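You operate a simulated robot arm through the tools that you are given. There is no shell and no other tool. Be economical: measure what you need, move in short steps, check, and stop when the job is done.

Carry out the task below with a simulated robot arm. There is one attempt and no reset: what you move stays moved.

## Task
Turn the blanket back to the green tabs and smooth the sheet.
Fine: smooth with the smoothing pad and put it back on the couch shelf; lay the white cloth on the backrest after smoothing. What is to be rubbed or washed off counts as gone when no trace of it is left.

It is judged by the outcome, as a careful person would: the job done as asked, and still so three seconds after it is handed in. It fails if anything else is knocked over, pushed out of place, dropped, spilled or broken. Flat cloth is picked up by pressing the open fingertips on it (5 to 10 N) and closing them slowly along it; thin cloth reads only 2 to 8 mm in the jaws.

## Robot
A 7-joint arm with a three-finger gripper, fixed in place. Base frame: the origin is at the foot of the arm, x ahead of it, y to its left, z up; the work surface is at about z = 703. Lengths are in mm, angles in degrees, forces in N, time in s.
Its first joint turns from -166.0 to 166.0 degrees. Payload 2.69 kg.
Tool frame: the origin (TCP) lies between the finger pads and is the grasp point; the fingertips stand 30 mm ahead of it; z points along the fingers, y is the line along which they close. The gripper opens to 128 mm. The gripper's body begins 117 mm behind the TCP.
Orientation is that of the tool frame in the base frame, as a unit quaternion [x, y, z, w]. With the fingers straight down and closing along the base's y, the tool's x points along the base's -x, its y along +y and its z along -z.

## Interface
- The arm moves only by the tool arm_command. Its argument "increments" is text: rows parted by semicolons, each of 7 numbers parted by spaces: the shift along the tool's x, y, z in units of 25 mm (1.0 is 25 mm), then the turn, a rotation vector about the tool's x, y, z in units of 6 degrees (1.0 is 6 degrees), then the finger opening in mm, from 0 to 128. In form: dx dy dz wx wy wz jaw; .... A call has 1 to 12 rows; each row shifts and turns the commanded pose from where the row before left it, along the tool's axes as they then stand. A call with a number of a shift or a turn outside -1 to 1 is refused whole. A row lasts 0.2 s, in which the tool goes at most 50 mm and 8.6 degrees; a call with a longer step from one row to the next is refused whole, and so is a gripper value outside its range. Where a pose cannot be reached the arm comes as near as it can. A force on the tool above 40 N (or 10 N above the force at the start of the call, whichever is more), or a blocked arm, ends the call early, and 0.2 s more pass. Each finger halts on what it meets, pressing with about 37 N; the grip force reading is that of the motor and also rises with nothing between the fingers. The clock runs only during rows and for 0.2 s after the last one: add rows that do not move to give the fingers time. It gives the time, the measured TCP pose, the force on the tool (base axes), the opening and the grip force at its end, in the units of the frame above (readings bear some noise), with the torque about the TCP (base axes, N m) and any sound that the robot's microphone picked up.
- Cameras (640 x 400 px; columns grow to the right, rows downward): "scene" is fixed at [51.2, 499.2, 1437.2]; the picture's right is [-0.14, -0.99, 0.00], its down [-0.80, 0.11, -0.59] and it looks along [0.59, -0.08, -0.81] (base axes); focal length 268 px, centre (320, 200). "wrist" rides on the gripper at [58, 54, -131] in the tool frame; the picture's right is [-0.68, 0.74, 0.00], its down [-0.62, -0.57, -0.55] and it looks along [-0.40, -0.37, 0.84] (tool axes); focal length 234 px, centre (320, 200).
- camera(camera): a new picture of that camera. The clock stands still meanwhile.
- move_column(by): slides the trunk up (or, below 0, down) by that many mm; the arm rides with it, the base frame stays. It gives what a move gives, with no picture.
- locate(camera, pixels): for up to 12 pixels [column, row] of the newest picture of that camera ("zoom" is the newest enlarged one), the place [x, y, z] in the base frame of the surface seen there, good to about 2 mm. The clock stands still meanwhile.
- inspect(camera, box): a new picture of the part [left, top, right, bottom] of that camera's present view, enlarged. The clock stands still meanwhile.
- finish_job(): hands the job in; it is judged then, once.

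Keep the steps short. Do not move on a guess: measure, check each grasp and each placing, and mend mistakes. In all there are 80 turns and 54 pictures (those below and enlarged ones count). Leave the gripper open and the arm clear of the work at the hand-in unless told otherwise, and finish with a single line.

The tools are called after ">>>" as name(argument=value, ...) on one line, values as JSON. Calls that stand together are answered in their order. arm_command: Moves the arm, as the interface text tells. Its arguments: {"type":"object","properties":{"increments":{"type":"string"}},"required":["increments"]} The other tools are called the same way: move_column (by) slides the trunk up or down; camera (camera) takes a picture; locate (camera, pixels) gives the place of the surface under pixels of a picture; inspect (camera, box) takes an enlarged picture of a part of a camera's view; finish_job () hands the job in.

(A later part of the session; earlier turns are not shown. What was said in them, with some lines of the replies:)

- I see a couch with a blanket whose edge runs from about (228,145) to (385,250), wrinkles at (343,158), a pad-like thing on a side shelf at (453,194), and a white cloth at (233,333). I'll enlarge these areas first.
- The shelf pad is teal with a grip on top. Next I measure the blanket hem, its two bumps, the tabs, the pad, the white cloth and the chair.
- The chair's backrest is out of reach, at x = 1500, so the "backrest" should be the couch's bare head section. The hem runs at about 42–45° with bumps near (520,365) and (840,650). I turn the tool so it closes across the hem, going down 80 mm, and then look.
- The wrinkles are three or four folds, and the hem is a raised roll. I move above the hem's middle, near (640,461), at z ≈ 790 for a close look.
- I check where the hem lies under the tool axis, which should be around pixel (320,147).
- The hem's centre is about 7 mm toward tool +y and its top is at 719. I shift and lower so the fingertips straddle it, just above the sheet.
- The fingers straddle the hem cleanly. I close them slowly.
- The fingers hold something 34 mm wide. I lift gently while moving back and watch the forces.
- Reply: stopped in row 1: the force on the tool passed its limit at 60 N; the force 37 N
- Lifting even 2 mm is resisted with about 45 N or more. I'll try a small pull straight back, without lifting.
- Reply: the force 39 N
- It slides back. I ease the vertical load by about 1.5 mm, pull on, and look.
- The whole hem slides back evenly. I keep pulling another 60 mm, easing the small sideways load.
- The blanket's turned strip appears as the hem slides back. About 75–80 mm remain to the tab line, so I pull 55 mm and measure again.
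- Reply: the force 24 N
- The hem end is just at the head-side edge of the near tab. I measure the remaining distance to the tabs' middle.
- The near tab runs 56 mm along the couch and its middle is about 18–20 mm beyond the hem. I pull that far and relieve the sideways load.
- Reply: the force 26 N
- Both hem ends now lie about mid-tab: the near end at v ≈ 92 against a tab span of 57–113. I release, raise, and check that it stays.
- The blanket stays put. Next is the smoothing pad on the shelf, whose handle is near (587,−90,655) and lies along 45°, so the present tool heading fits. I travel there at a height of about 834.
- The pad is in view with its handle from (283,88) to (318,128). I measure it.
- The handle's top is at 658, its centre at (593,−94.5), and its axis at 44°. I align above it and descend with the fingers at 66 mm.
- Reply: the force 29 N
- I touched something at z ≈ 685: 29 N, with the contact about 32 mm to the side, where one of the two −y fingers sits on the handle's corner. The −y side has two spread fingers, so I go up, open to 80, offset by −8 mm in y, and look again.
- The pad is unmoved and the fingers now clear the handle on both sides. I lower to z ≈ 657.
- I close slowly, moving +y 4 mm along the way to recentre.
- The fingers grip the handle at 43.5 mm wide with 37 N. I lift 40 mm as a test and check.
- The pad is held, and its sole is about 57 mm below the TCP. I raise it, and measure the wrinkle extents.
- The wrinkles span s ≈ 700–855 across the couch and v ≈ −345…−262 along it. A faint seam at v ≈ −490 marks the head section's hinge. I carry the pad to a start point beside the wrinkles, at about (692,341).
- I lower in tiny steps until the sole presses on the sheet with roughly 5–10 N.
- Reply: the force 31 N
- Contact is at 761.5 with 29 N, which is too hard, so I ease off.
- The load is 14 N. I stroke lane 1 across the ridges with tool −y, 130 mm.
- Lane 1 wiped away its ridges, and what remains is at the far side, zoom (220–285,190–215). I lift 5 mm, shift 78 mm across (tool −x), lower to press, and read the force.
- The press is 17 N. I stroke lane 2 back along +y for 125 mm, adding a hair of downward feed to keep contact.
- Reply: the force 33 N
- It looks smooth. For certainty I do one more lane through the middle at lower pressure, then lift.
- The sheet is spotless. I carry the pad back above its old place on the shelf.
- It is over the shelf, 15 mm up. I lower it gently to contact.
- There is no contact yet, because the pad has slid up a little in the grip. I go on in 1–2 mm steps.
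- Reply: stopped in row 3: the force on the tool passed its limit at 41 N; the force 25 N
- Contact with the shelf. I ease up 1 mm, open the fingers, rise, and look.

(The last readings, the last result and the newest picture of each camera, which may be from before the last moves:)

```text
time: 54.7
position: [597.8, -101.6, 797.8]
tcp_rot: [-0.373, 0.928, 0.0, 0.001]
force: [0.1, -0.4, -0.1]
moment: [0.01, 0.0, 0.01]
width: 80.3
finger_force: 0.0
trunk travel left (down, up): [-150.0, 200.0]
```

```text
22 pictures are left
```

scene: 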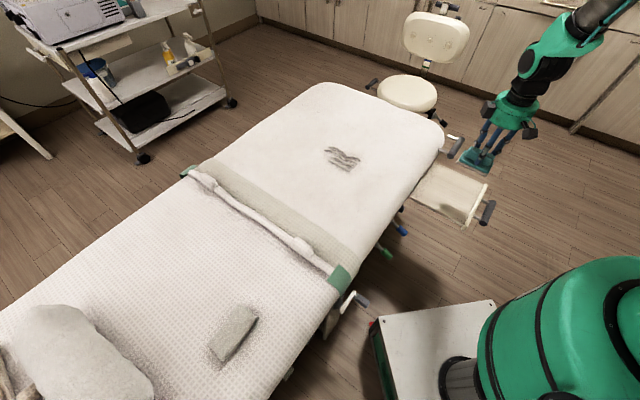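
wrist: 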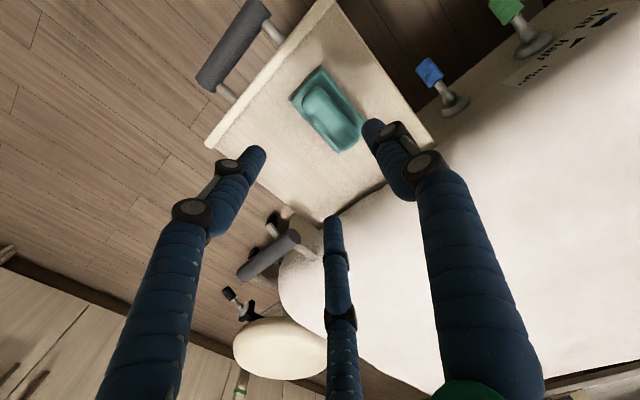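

The pad sits flat on the shelf. I zoom in on the label near the levers, because it may explain the backrest.

>>> inspect(camera="wrist", box=[400, 0, 640, 130])

>>> inspect(camera="scene", box=[170, 280, 300, 380])

```text
2.67 times, centred on (520, 65) of wrist
```

zoom: 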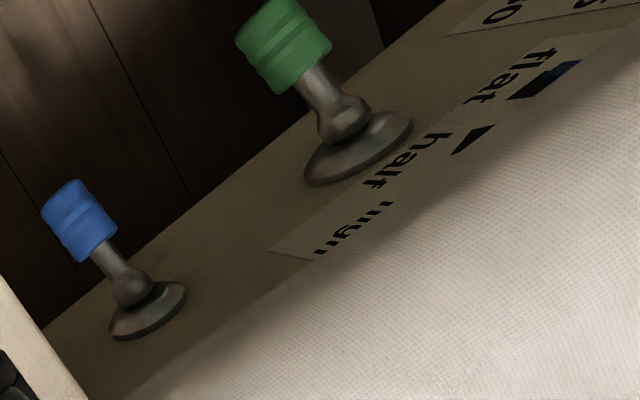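

```text
4.00 times, centred on (235, 330) of scene
```

zoom: 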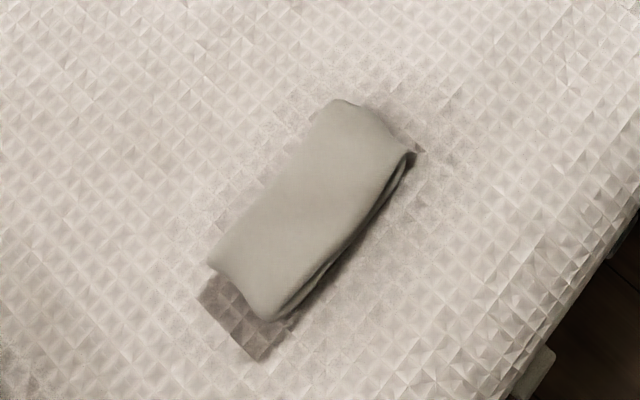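

The lever panel reads "flat/half/high" and isn't part of the task. The white cloth is a folded towel, which I measure now.

>>> locate(camera="zoom", pixels=[[335, 102], [405, 155], [215, 262], [265, 318], [310, 205], [350, 150], [260, 260], [340, 225], [300, 300], [412, 165], [240, 330], [370, 130]])

```text
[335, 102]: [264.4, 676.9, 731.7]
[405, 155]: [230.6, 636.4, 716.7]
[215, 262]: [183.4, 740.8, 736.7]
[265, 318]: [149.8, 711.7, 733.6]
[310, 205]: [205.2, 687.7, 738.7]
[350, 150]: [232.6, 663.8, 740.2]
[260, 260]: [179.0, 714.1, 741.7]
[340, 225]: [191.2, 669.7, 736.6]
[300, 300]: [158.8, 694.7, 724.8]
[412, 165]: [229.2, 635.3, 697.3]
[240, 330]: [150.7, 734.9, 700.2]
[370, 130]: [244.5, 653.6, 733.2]
```

The towel's centre is about (207,691), it is 110 × 53 mm and 40 mm tall, with its long axis at about 140°. I travel there rising to about 843, turning the tool +84° so the fingers close across its width.

>>> arm_command(increments="-0.306 1 -0.15 0 0 0 80;-0.306 1 -0.15 0 0 0 80;-0.306 1 -0.15 0 0 0 80;-0.306 1 -0.15 0 0 0 80;-0.306 1 -0.15 0 0 0 80;-0.306 1 -0.15 0 0 0 80;-0.306 1 -0.15 0 0 0 80;-0.306 1 -0.15 0 0 0 80;-0.306 1 -0.15 0 0 0 80;-0.306 1 -0.15 0 0 0 80;-0.306 1 -0.15 0 0 0 80;-0.306 1 -0.15 0 0 0 80")

>>> arm_command(increments="-0.292 0.956 0 0 0 1 100;-0.191 0.982 0 0 0 1 100;-0.087 0.996 0 0 0 1 100;0.017 0.999 0 0 0 1 100;0.122 0.993 0 0 0 1 100;0.225 0.974 0 0 0 1 100;0.326 0.946 0 0 0 1 100;0.423 0.906 0 0 0 1 100;0.515 0.857 0 0 0 1 100;0.602 0.799 0 0 0 1 100;0.682 0.731 0 0 0 1 100;0.755 0.656 0 0 0 1 100")

>>> arm_command(increments="0.819 0.574 0 0 0 1 112;0.875 0.485 0 0 0 1 112;0.921 0.391 0 0 0 0 112;0.921 0.391 0 0 0 0 112;0.921 0.391 0 0 0 0 112;0.921 0.391 0 0 0 0 112;0.921 0.391 0 0 0 0 112;0.921 0.391 0 0 0 0 112;0.921 0.391 0 0 0 0 112;0.921 0.391 0 0 0 0 112;0.55 0.23 0 0 0 0 112;0 0 0 0 0 0 112")

>>> camera(camera="wrist")

```text
time: 57.3
position: [455.2, 178.4, 839.0]
tcp_rot: [-0.373, 0.928, -0.001, 0.0]
force: [0.6, -0.7, 0.6]
moment: [0.01, 0.01, 0.03]
width: 79.6
finger_force: 0.1
trunk travel left (down, up): [-150.0, 200.0]
```

```text
time: 59.9
position: [319.9, 444.3, 838.9]
tcp_rot: [0.243, 0.97, 0.0, 0.001]
force: [0.4, -0.1, 0.7]
moment: [-0.01, -0.04, 0.05]
width: 100.1
finger_force: 0.0
trunk travel left (down, up): [-150.0, 200.0]
```

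```text
time: 62.5
position: [197.8, 682.8, 838.6]
tcp_rot: [0.343, 0.939, 0.0, 0.0]
force: [-0.1, -0.7, 0.1]
moment: [-0.01, -0.01, -0.01]
width: 112.1
finger_force: 0.1
trunk travel left (down, up): [-150.0, 200.0]
```

```text
19 pictures are left
```

wrist: 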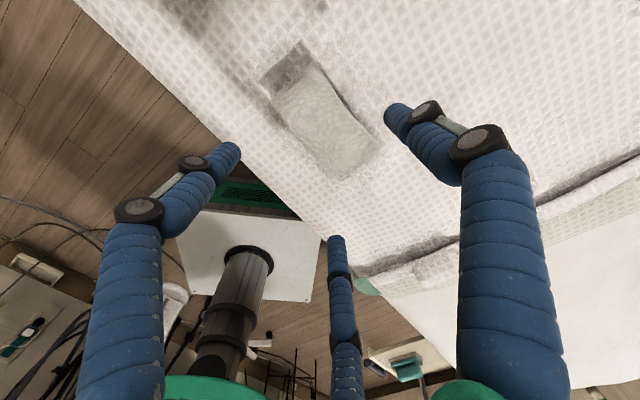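

The towel is in view at (325,122). I measure its outline for precise alignment.

>>> locate(camera="wrist", pixels=[[320, 66], [276, 98], [378, 145], [338, 178], [325, 120], [345, 95], [305, 140], [310, 90], [350, 150], [290, 65], [320, 147], [300, 50]])

```text
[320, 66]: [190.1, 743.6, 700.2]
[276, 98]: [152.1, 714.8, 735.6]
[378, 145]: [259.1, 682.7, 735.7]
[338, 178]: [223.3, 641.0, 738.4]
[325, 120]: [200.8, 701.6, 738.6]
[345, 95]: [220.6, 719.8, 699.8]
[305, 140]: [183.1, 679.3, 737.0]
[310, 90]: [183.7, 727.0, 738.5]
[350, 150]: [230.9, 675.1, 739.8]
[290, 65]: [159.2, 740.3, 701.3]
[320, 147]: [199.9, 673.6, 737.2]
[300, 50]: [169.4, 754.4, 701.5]
```

I make a small alignment and descend to TCP z ≈ 735, with fingertips 5 mm above the blanket.

>>> arm_command(increments="0.08 0.09 0.6 0 0 0 112;0 0 1 0 0 0 112;0 0 1 0 0 0 112;0 0 0.8 0 0 0 112;0 0 0.5 0 0 0 112;0 0 0.25 0 0 0 112;0 0 0 0 0 0 112")

>>> camera(camera="wrist")

```text
time: 64.1
position: [200.0, 685.7, 736.1]
tcp_rot: [0.343, 0.939, 0.0, 0.001]
force: [0.1, -0.6, -0.3]
moment: [0.02, 0.04, 0.01]
width: 112.1
finger_force: 0.1
trunk travel left (down, up): [-150.0, 200.0]
```

```text
18 pictures are left
```

wrist: 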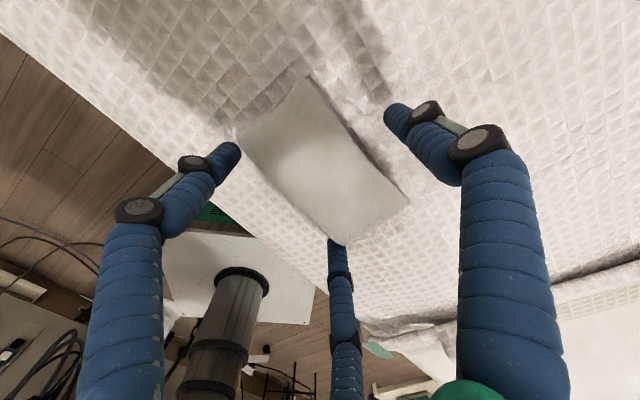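

The fingers stand outside the towel on both sides. I close slowly.

>>> arm_command(increments="0 0 0 0 0 0 100;0 0 0 0 0 0 90;0 0 0 0 0 0 80;0 0 0 0 0 0 72;0 0 0 0 0 0 64;0 0 0 0 0 0 56;0 0 0 0 0 0 48;0 0 0 0 0 0 40;0 0 0 0 0 0 32;0 0 0 0 0 0 24;0 0 0 0 0 0 24")

>>> camera(camera="wrist")

```text
time: 66.5
position: [200.8, 684.5, 735.6]
tcp_rot: [0.342, 0.94, 0.001, 0.001]
force: [-0.2, 0.6, 2.4]
moment: [0.11, -0.05, 0.04]
width: 76.1
finger_force: 36.5
trunk travel left (down, up): [-150.0, 200.0]
```

```text
17 pictures are left
```

wrist: 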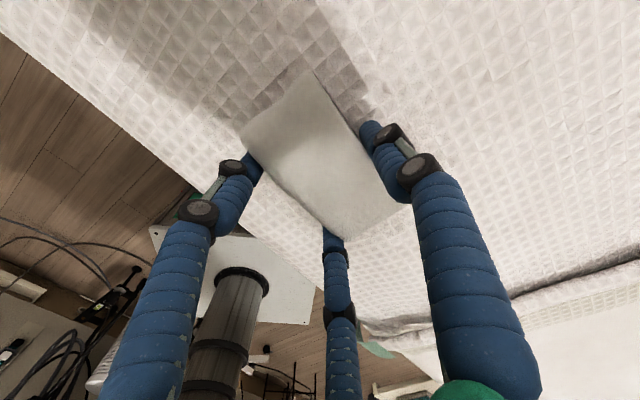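

The towel is gripped between all fingers at 76 mm. I lift and check.

>>> arm_command(increments="0 0 -0.3 0 0 0 24;0 0 -0.6 0 0 0 24;0 0 -1 0 0 0 24;0 0 -1 0 0 0 24;0 0 -1 0 0 0 24;0 0 0 0 0 0 24")

>>> camera(camera="scene")

```text
time: 67.9
position: [198.7, 682.5, 833.1]
tcp_rot: [0.343, 0.939, -0.001, 0.002]
force: [-0.2, 0.6, 0.0]
moment: [0.01, -0.02, -0.01]
width: 75.7
finger_force: 36.6
trunk travel left (down, up): [-150.0, 200.0]
```

```text
16 pictures are left
```

scene: 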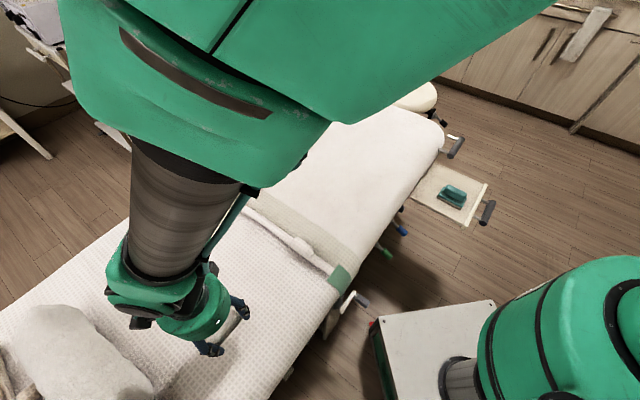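

The towel is held. Next I carry it straight to the head section beyond the seam, aiming for its centre at about (888,44), at a height of about 833.

>>> arm_command(increments="-1 -0.058 0 0 0 0 24;-1 -0.058 0 0 0 0 24;-1 -0.058 0 0 0 0 24;-1 -0.058 0 0 0 0 24;-1 -0.058 0 0 0 0 24;-1 -0.058 0 0 0 0 24;-1 -0.058 0 0 0 0 24;-1 -0.058 0 0 0 0 24;-1 -0.058 0 0 0 0 24;-1 -0.058 0 0 0 0 24;-1 -0.058 0 0 0 0 24;-1 -0.058 0 0 0 0 24")

>>> arm_command(increments="-1 -0.058 0 0 0 0 24;-1 -0.058 0 0 0 0 24;-1 -0.058 0 0 0 0 24;-1 -0.058 0 0 0 0 24;-1 -0.058 0 0 0 0 24;-1 -0.058 0 0 0 0 24;-1 -0.058 0 0 0 0 24;-1 -0.058 0 0 0 0 24;-1 -0.058 0 0 0 0 24;-1 -0.058 0 0 0 0 24;-1 -0.058 0 0 0 0 24;-1 -0.058 0 0 0 0 24")

>>> arm_command(increments="-1 -0.058 0 0 0 0 24;-1 -0.058 0 0 0 0 24;-1 -0.058 0 0 0 0 24;-1 -0.058 0 0 0 0 24;-1 -0.058 0 0 0 0 24;-1 -0.058 0 0 0 0 24;-1 -0.058 0 0 0 0 24;-1 -0.058 0 0 0 0 24;-1 -0.058 0 0 0 0 24;-1 -0.058 0 0 0 0 24;-1 -0.058 0 0 0 0 24;0 0 0 0 0 0 24")

>>> camera(camera="wrist")

>>> camera(camera="scene")

```text
time: 70.5
position: [415.9, 478.9, 836.0]
tcp_rot: [0.343, 0.939, 0.0, 0.001]
force: [-0.7, 0.7, -0.2]
moment: [-0.04, 0.01, -0.01]
width: 75.9
finger_force: 36.6
trunk travel left (down, up): [-150.0, 200.0]
```

```text
time: 73.1
position: [635.5, 270.5, 832.8]
tcp_rot: [0.343, 0.939, 0.0, 0.001]
force: [-0.1, 0.0, 0.0]
moment: [-0.03, 0.01, -0.02]
width: 75.8
finger_force: 36.7
trunk travel left (down, up): [-150.0, 200.0]
```

```text
time: 75.7
position: [834.8, 80.4, 834.2]
tcp_rot: [0.344, 0.939, 0.0, 0.0]
force: [0.9, 0.0, -0.7]
moment: [0.06, 0.02, 0.02]
width: 75.7
finger_force: 37.5
trunk travel left (down, up): [-150.0, 200.0]
```

```text
15 pictures are left
```

wrist: 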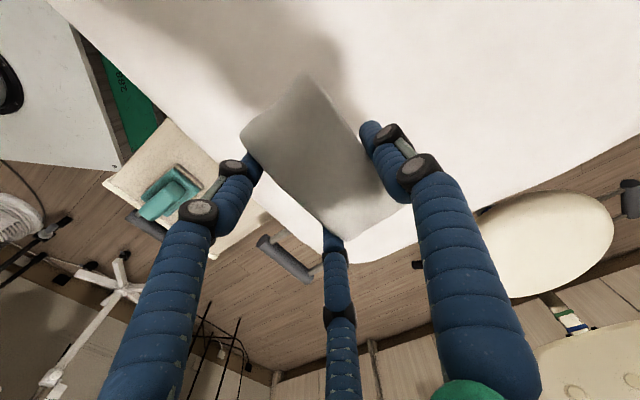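

```text
14 pictures are left
```

scene: 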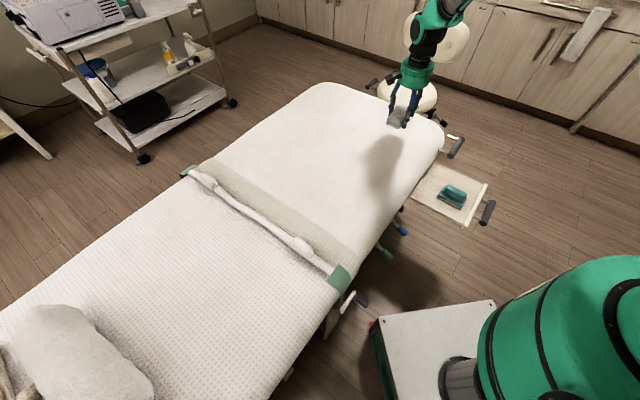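

The towel hangs over the head section. I move the last 64 mm and lower to about 5 mm above the touch height.

>>> arm_command(increments="-0.86 -0.05 0 0 0 0 24;-0.86 -0.05 0 0 0 0 24;-0.85 -0.05 0 0 0 0 24;0 0 0.8 0 0 0 24;0 0 0.8 0 0 0 24;0 0 0.8 0 0 0 24;0 0 0.7 0 0 0 24;0 0 0.4 0 0 0 24;0 0 0.2 0 0 0 24;0 0 0 0 0 0 24")

>>> camera(camera="wrist")

```text
time: 77.9
position: [882.1, 35.7, 740.7]
tcp_rot: [0.343, 0.939, -0.001, 0.001]
force: [0.6, -0.4, -1.1]
moment: [-0.01, 0.0, 0.0]
width: 75.7
finger_force: 37.1
trunk travel left (down, up): [-150.0, 200.0]
```

```text
13 pictures are left
```

wrist: 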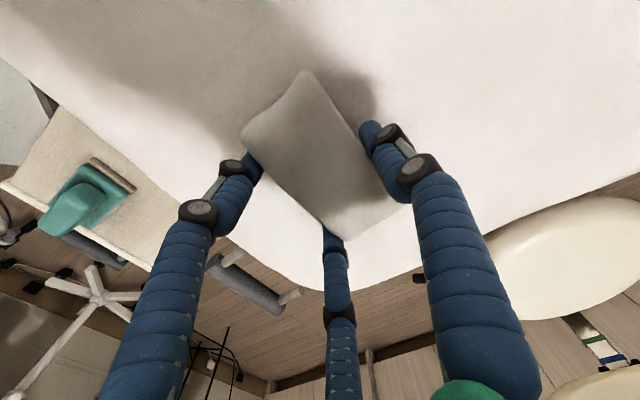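

It is just above the sheet and fully on the head section. I lower in 1–1.5 mm steps to touch.

>>> arm_command(increments="0 0 0.06 0 0 0 24;0 0 0.05 0 0 0 24;0 0 0.05 0 0 0 24;0 0 0 0 0 0 24")

```text
time: 78.9
position: [881.1, 35.1, 738.4]
tcp_rot: [0.343, 0.939, 0.0, 0.001]
force: [0.0, 0.2, -0.5]
moment: [0.01, -0.01, -0.02]
width: 75.8
finger_force: 37.3
trunk travel left (down, up): [-150.0, 200.0]
```

>>> arm_command(increments="0 0 0.04 0 0 0 24;0 0 0.04 0 0 0 24;0 0 0 0 0 0 24")

```text
time: 79.7
position: [880.4, 36.8, 736.6]
tcp_rot: [0.343, 0.939, 0.0, 0.001]
force: [0.4, 0.5, 0.2]
moment: [0.0, 0.03, 0.03]
width: 75.8
finger_force: 36.7
trunk travel left (down, up): [-150.0, 200.0]
```

It is practically at contact. I go one more millimetre, then open slowly, rise, and look.

>>> arm_command(increments="0 0 0.06 0 0 0 24;0 0 0 0 0 0 60;0 0 0 0 0 0 85;0 0 0 0 0 0 112;0 0 0 0 0 0 112;0 0 -0.6 0 0 0 112;0 0 -1 0 0 0 112;0 0 -1 0 0 0 112;0 0 -1 0 0 0 112;0 0 -1 0 0 0 112;0 0 -1 0 0 0 112;0 0 -1 0 0 0 112")

>>> camera(camera="scene")

>>> camera(camera="wrist")

```text
time: 82.3
position: [882.2, 36.8, 898.6]
tcp_rot: [0.342, 0.94, 0.0, 0.001]
force: [0.0, -0.8, -0.8]
moment: [0.01, -0.01, -0.03]
width: 112.4
finger_force: 0.1
trunk travel left (down, up): [-150.0, 200.0]
```

```text
12 pictures are left
```

scene: 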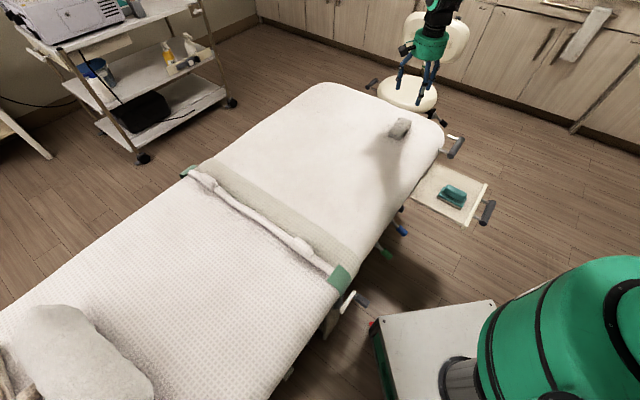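

```text
11 pictures are left
```

wrist: 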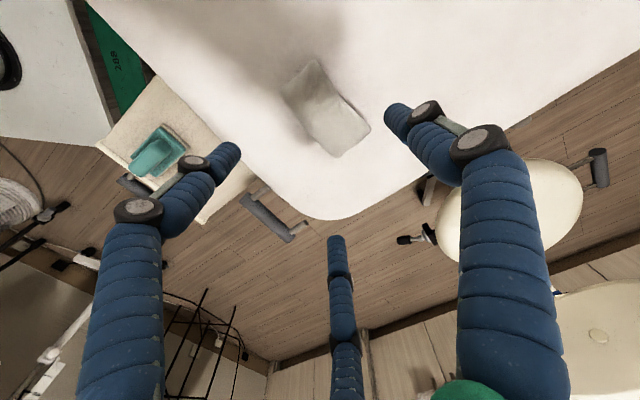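

The towel lies flat on the head section, the pad is on the shelf, and the arm is clear. I make a last check of the hem, sheet and pad.

>>> inspect(camera="scene", box=[170, 70, 490, 290])

>>> inspect(camera="scene", box=[290, 110, 410, 195])

```text
1.82 times, centred on (330, 180) of scene
```

zoom: 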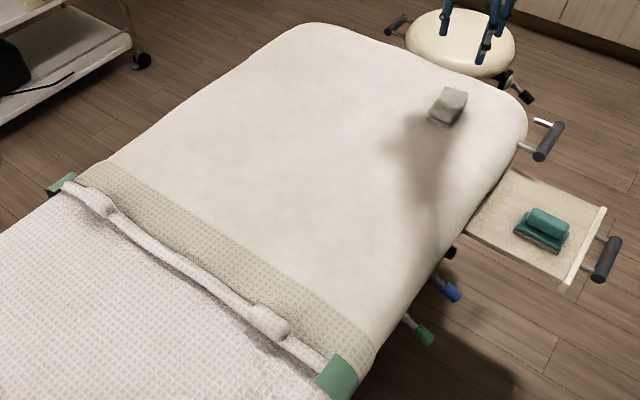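

```text
4.71 times, centred on (350, 152) of scene
```

zoom: 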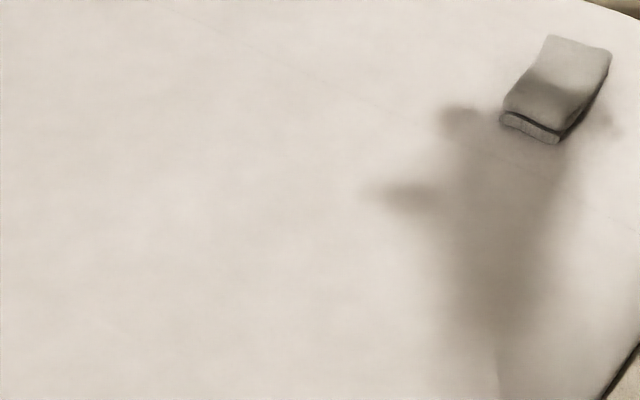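

Everything is in place: the hem is at both tabs, the sheet is smooth, the pad is on the shelf, and the cloth lies beyond the seam on the backrest. I hand in.

>>> finish_job()

```text
The job is handed in.
```

The blanket hem is turned back to both green tabs, the sheet is smooth with no wrinkles left, the pad is back on the couch shelf, and the white cloth lies on the couch's head section, which I took to be the backrest.
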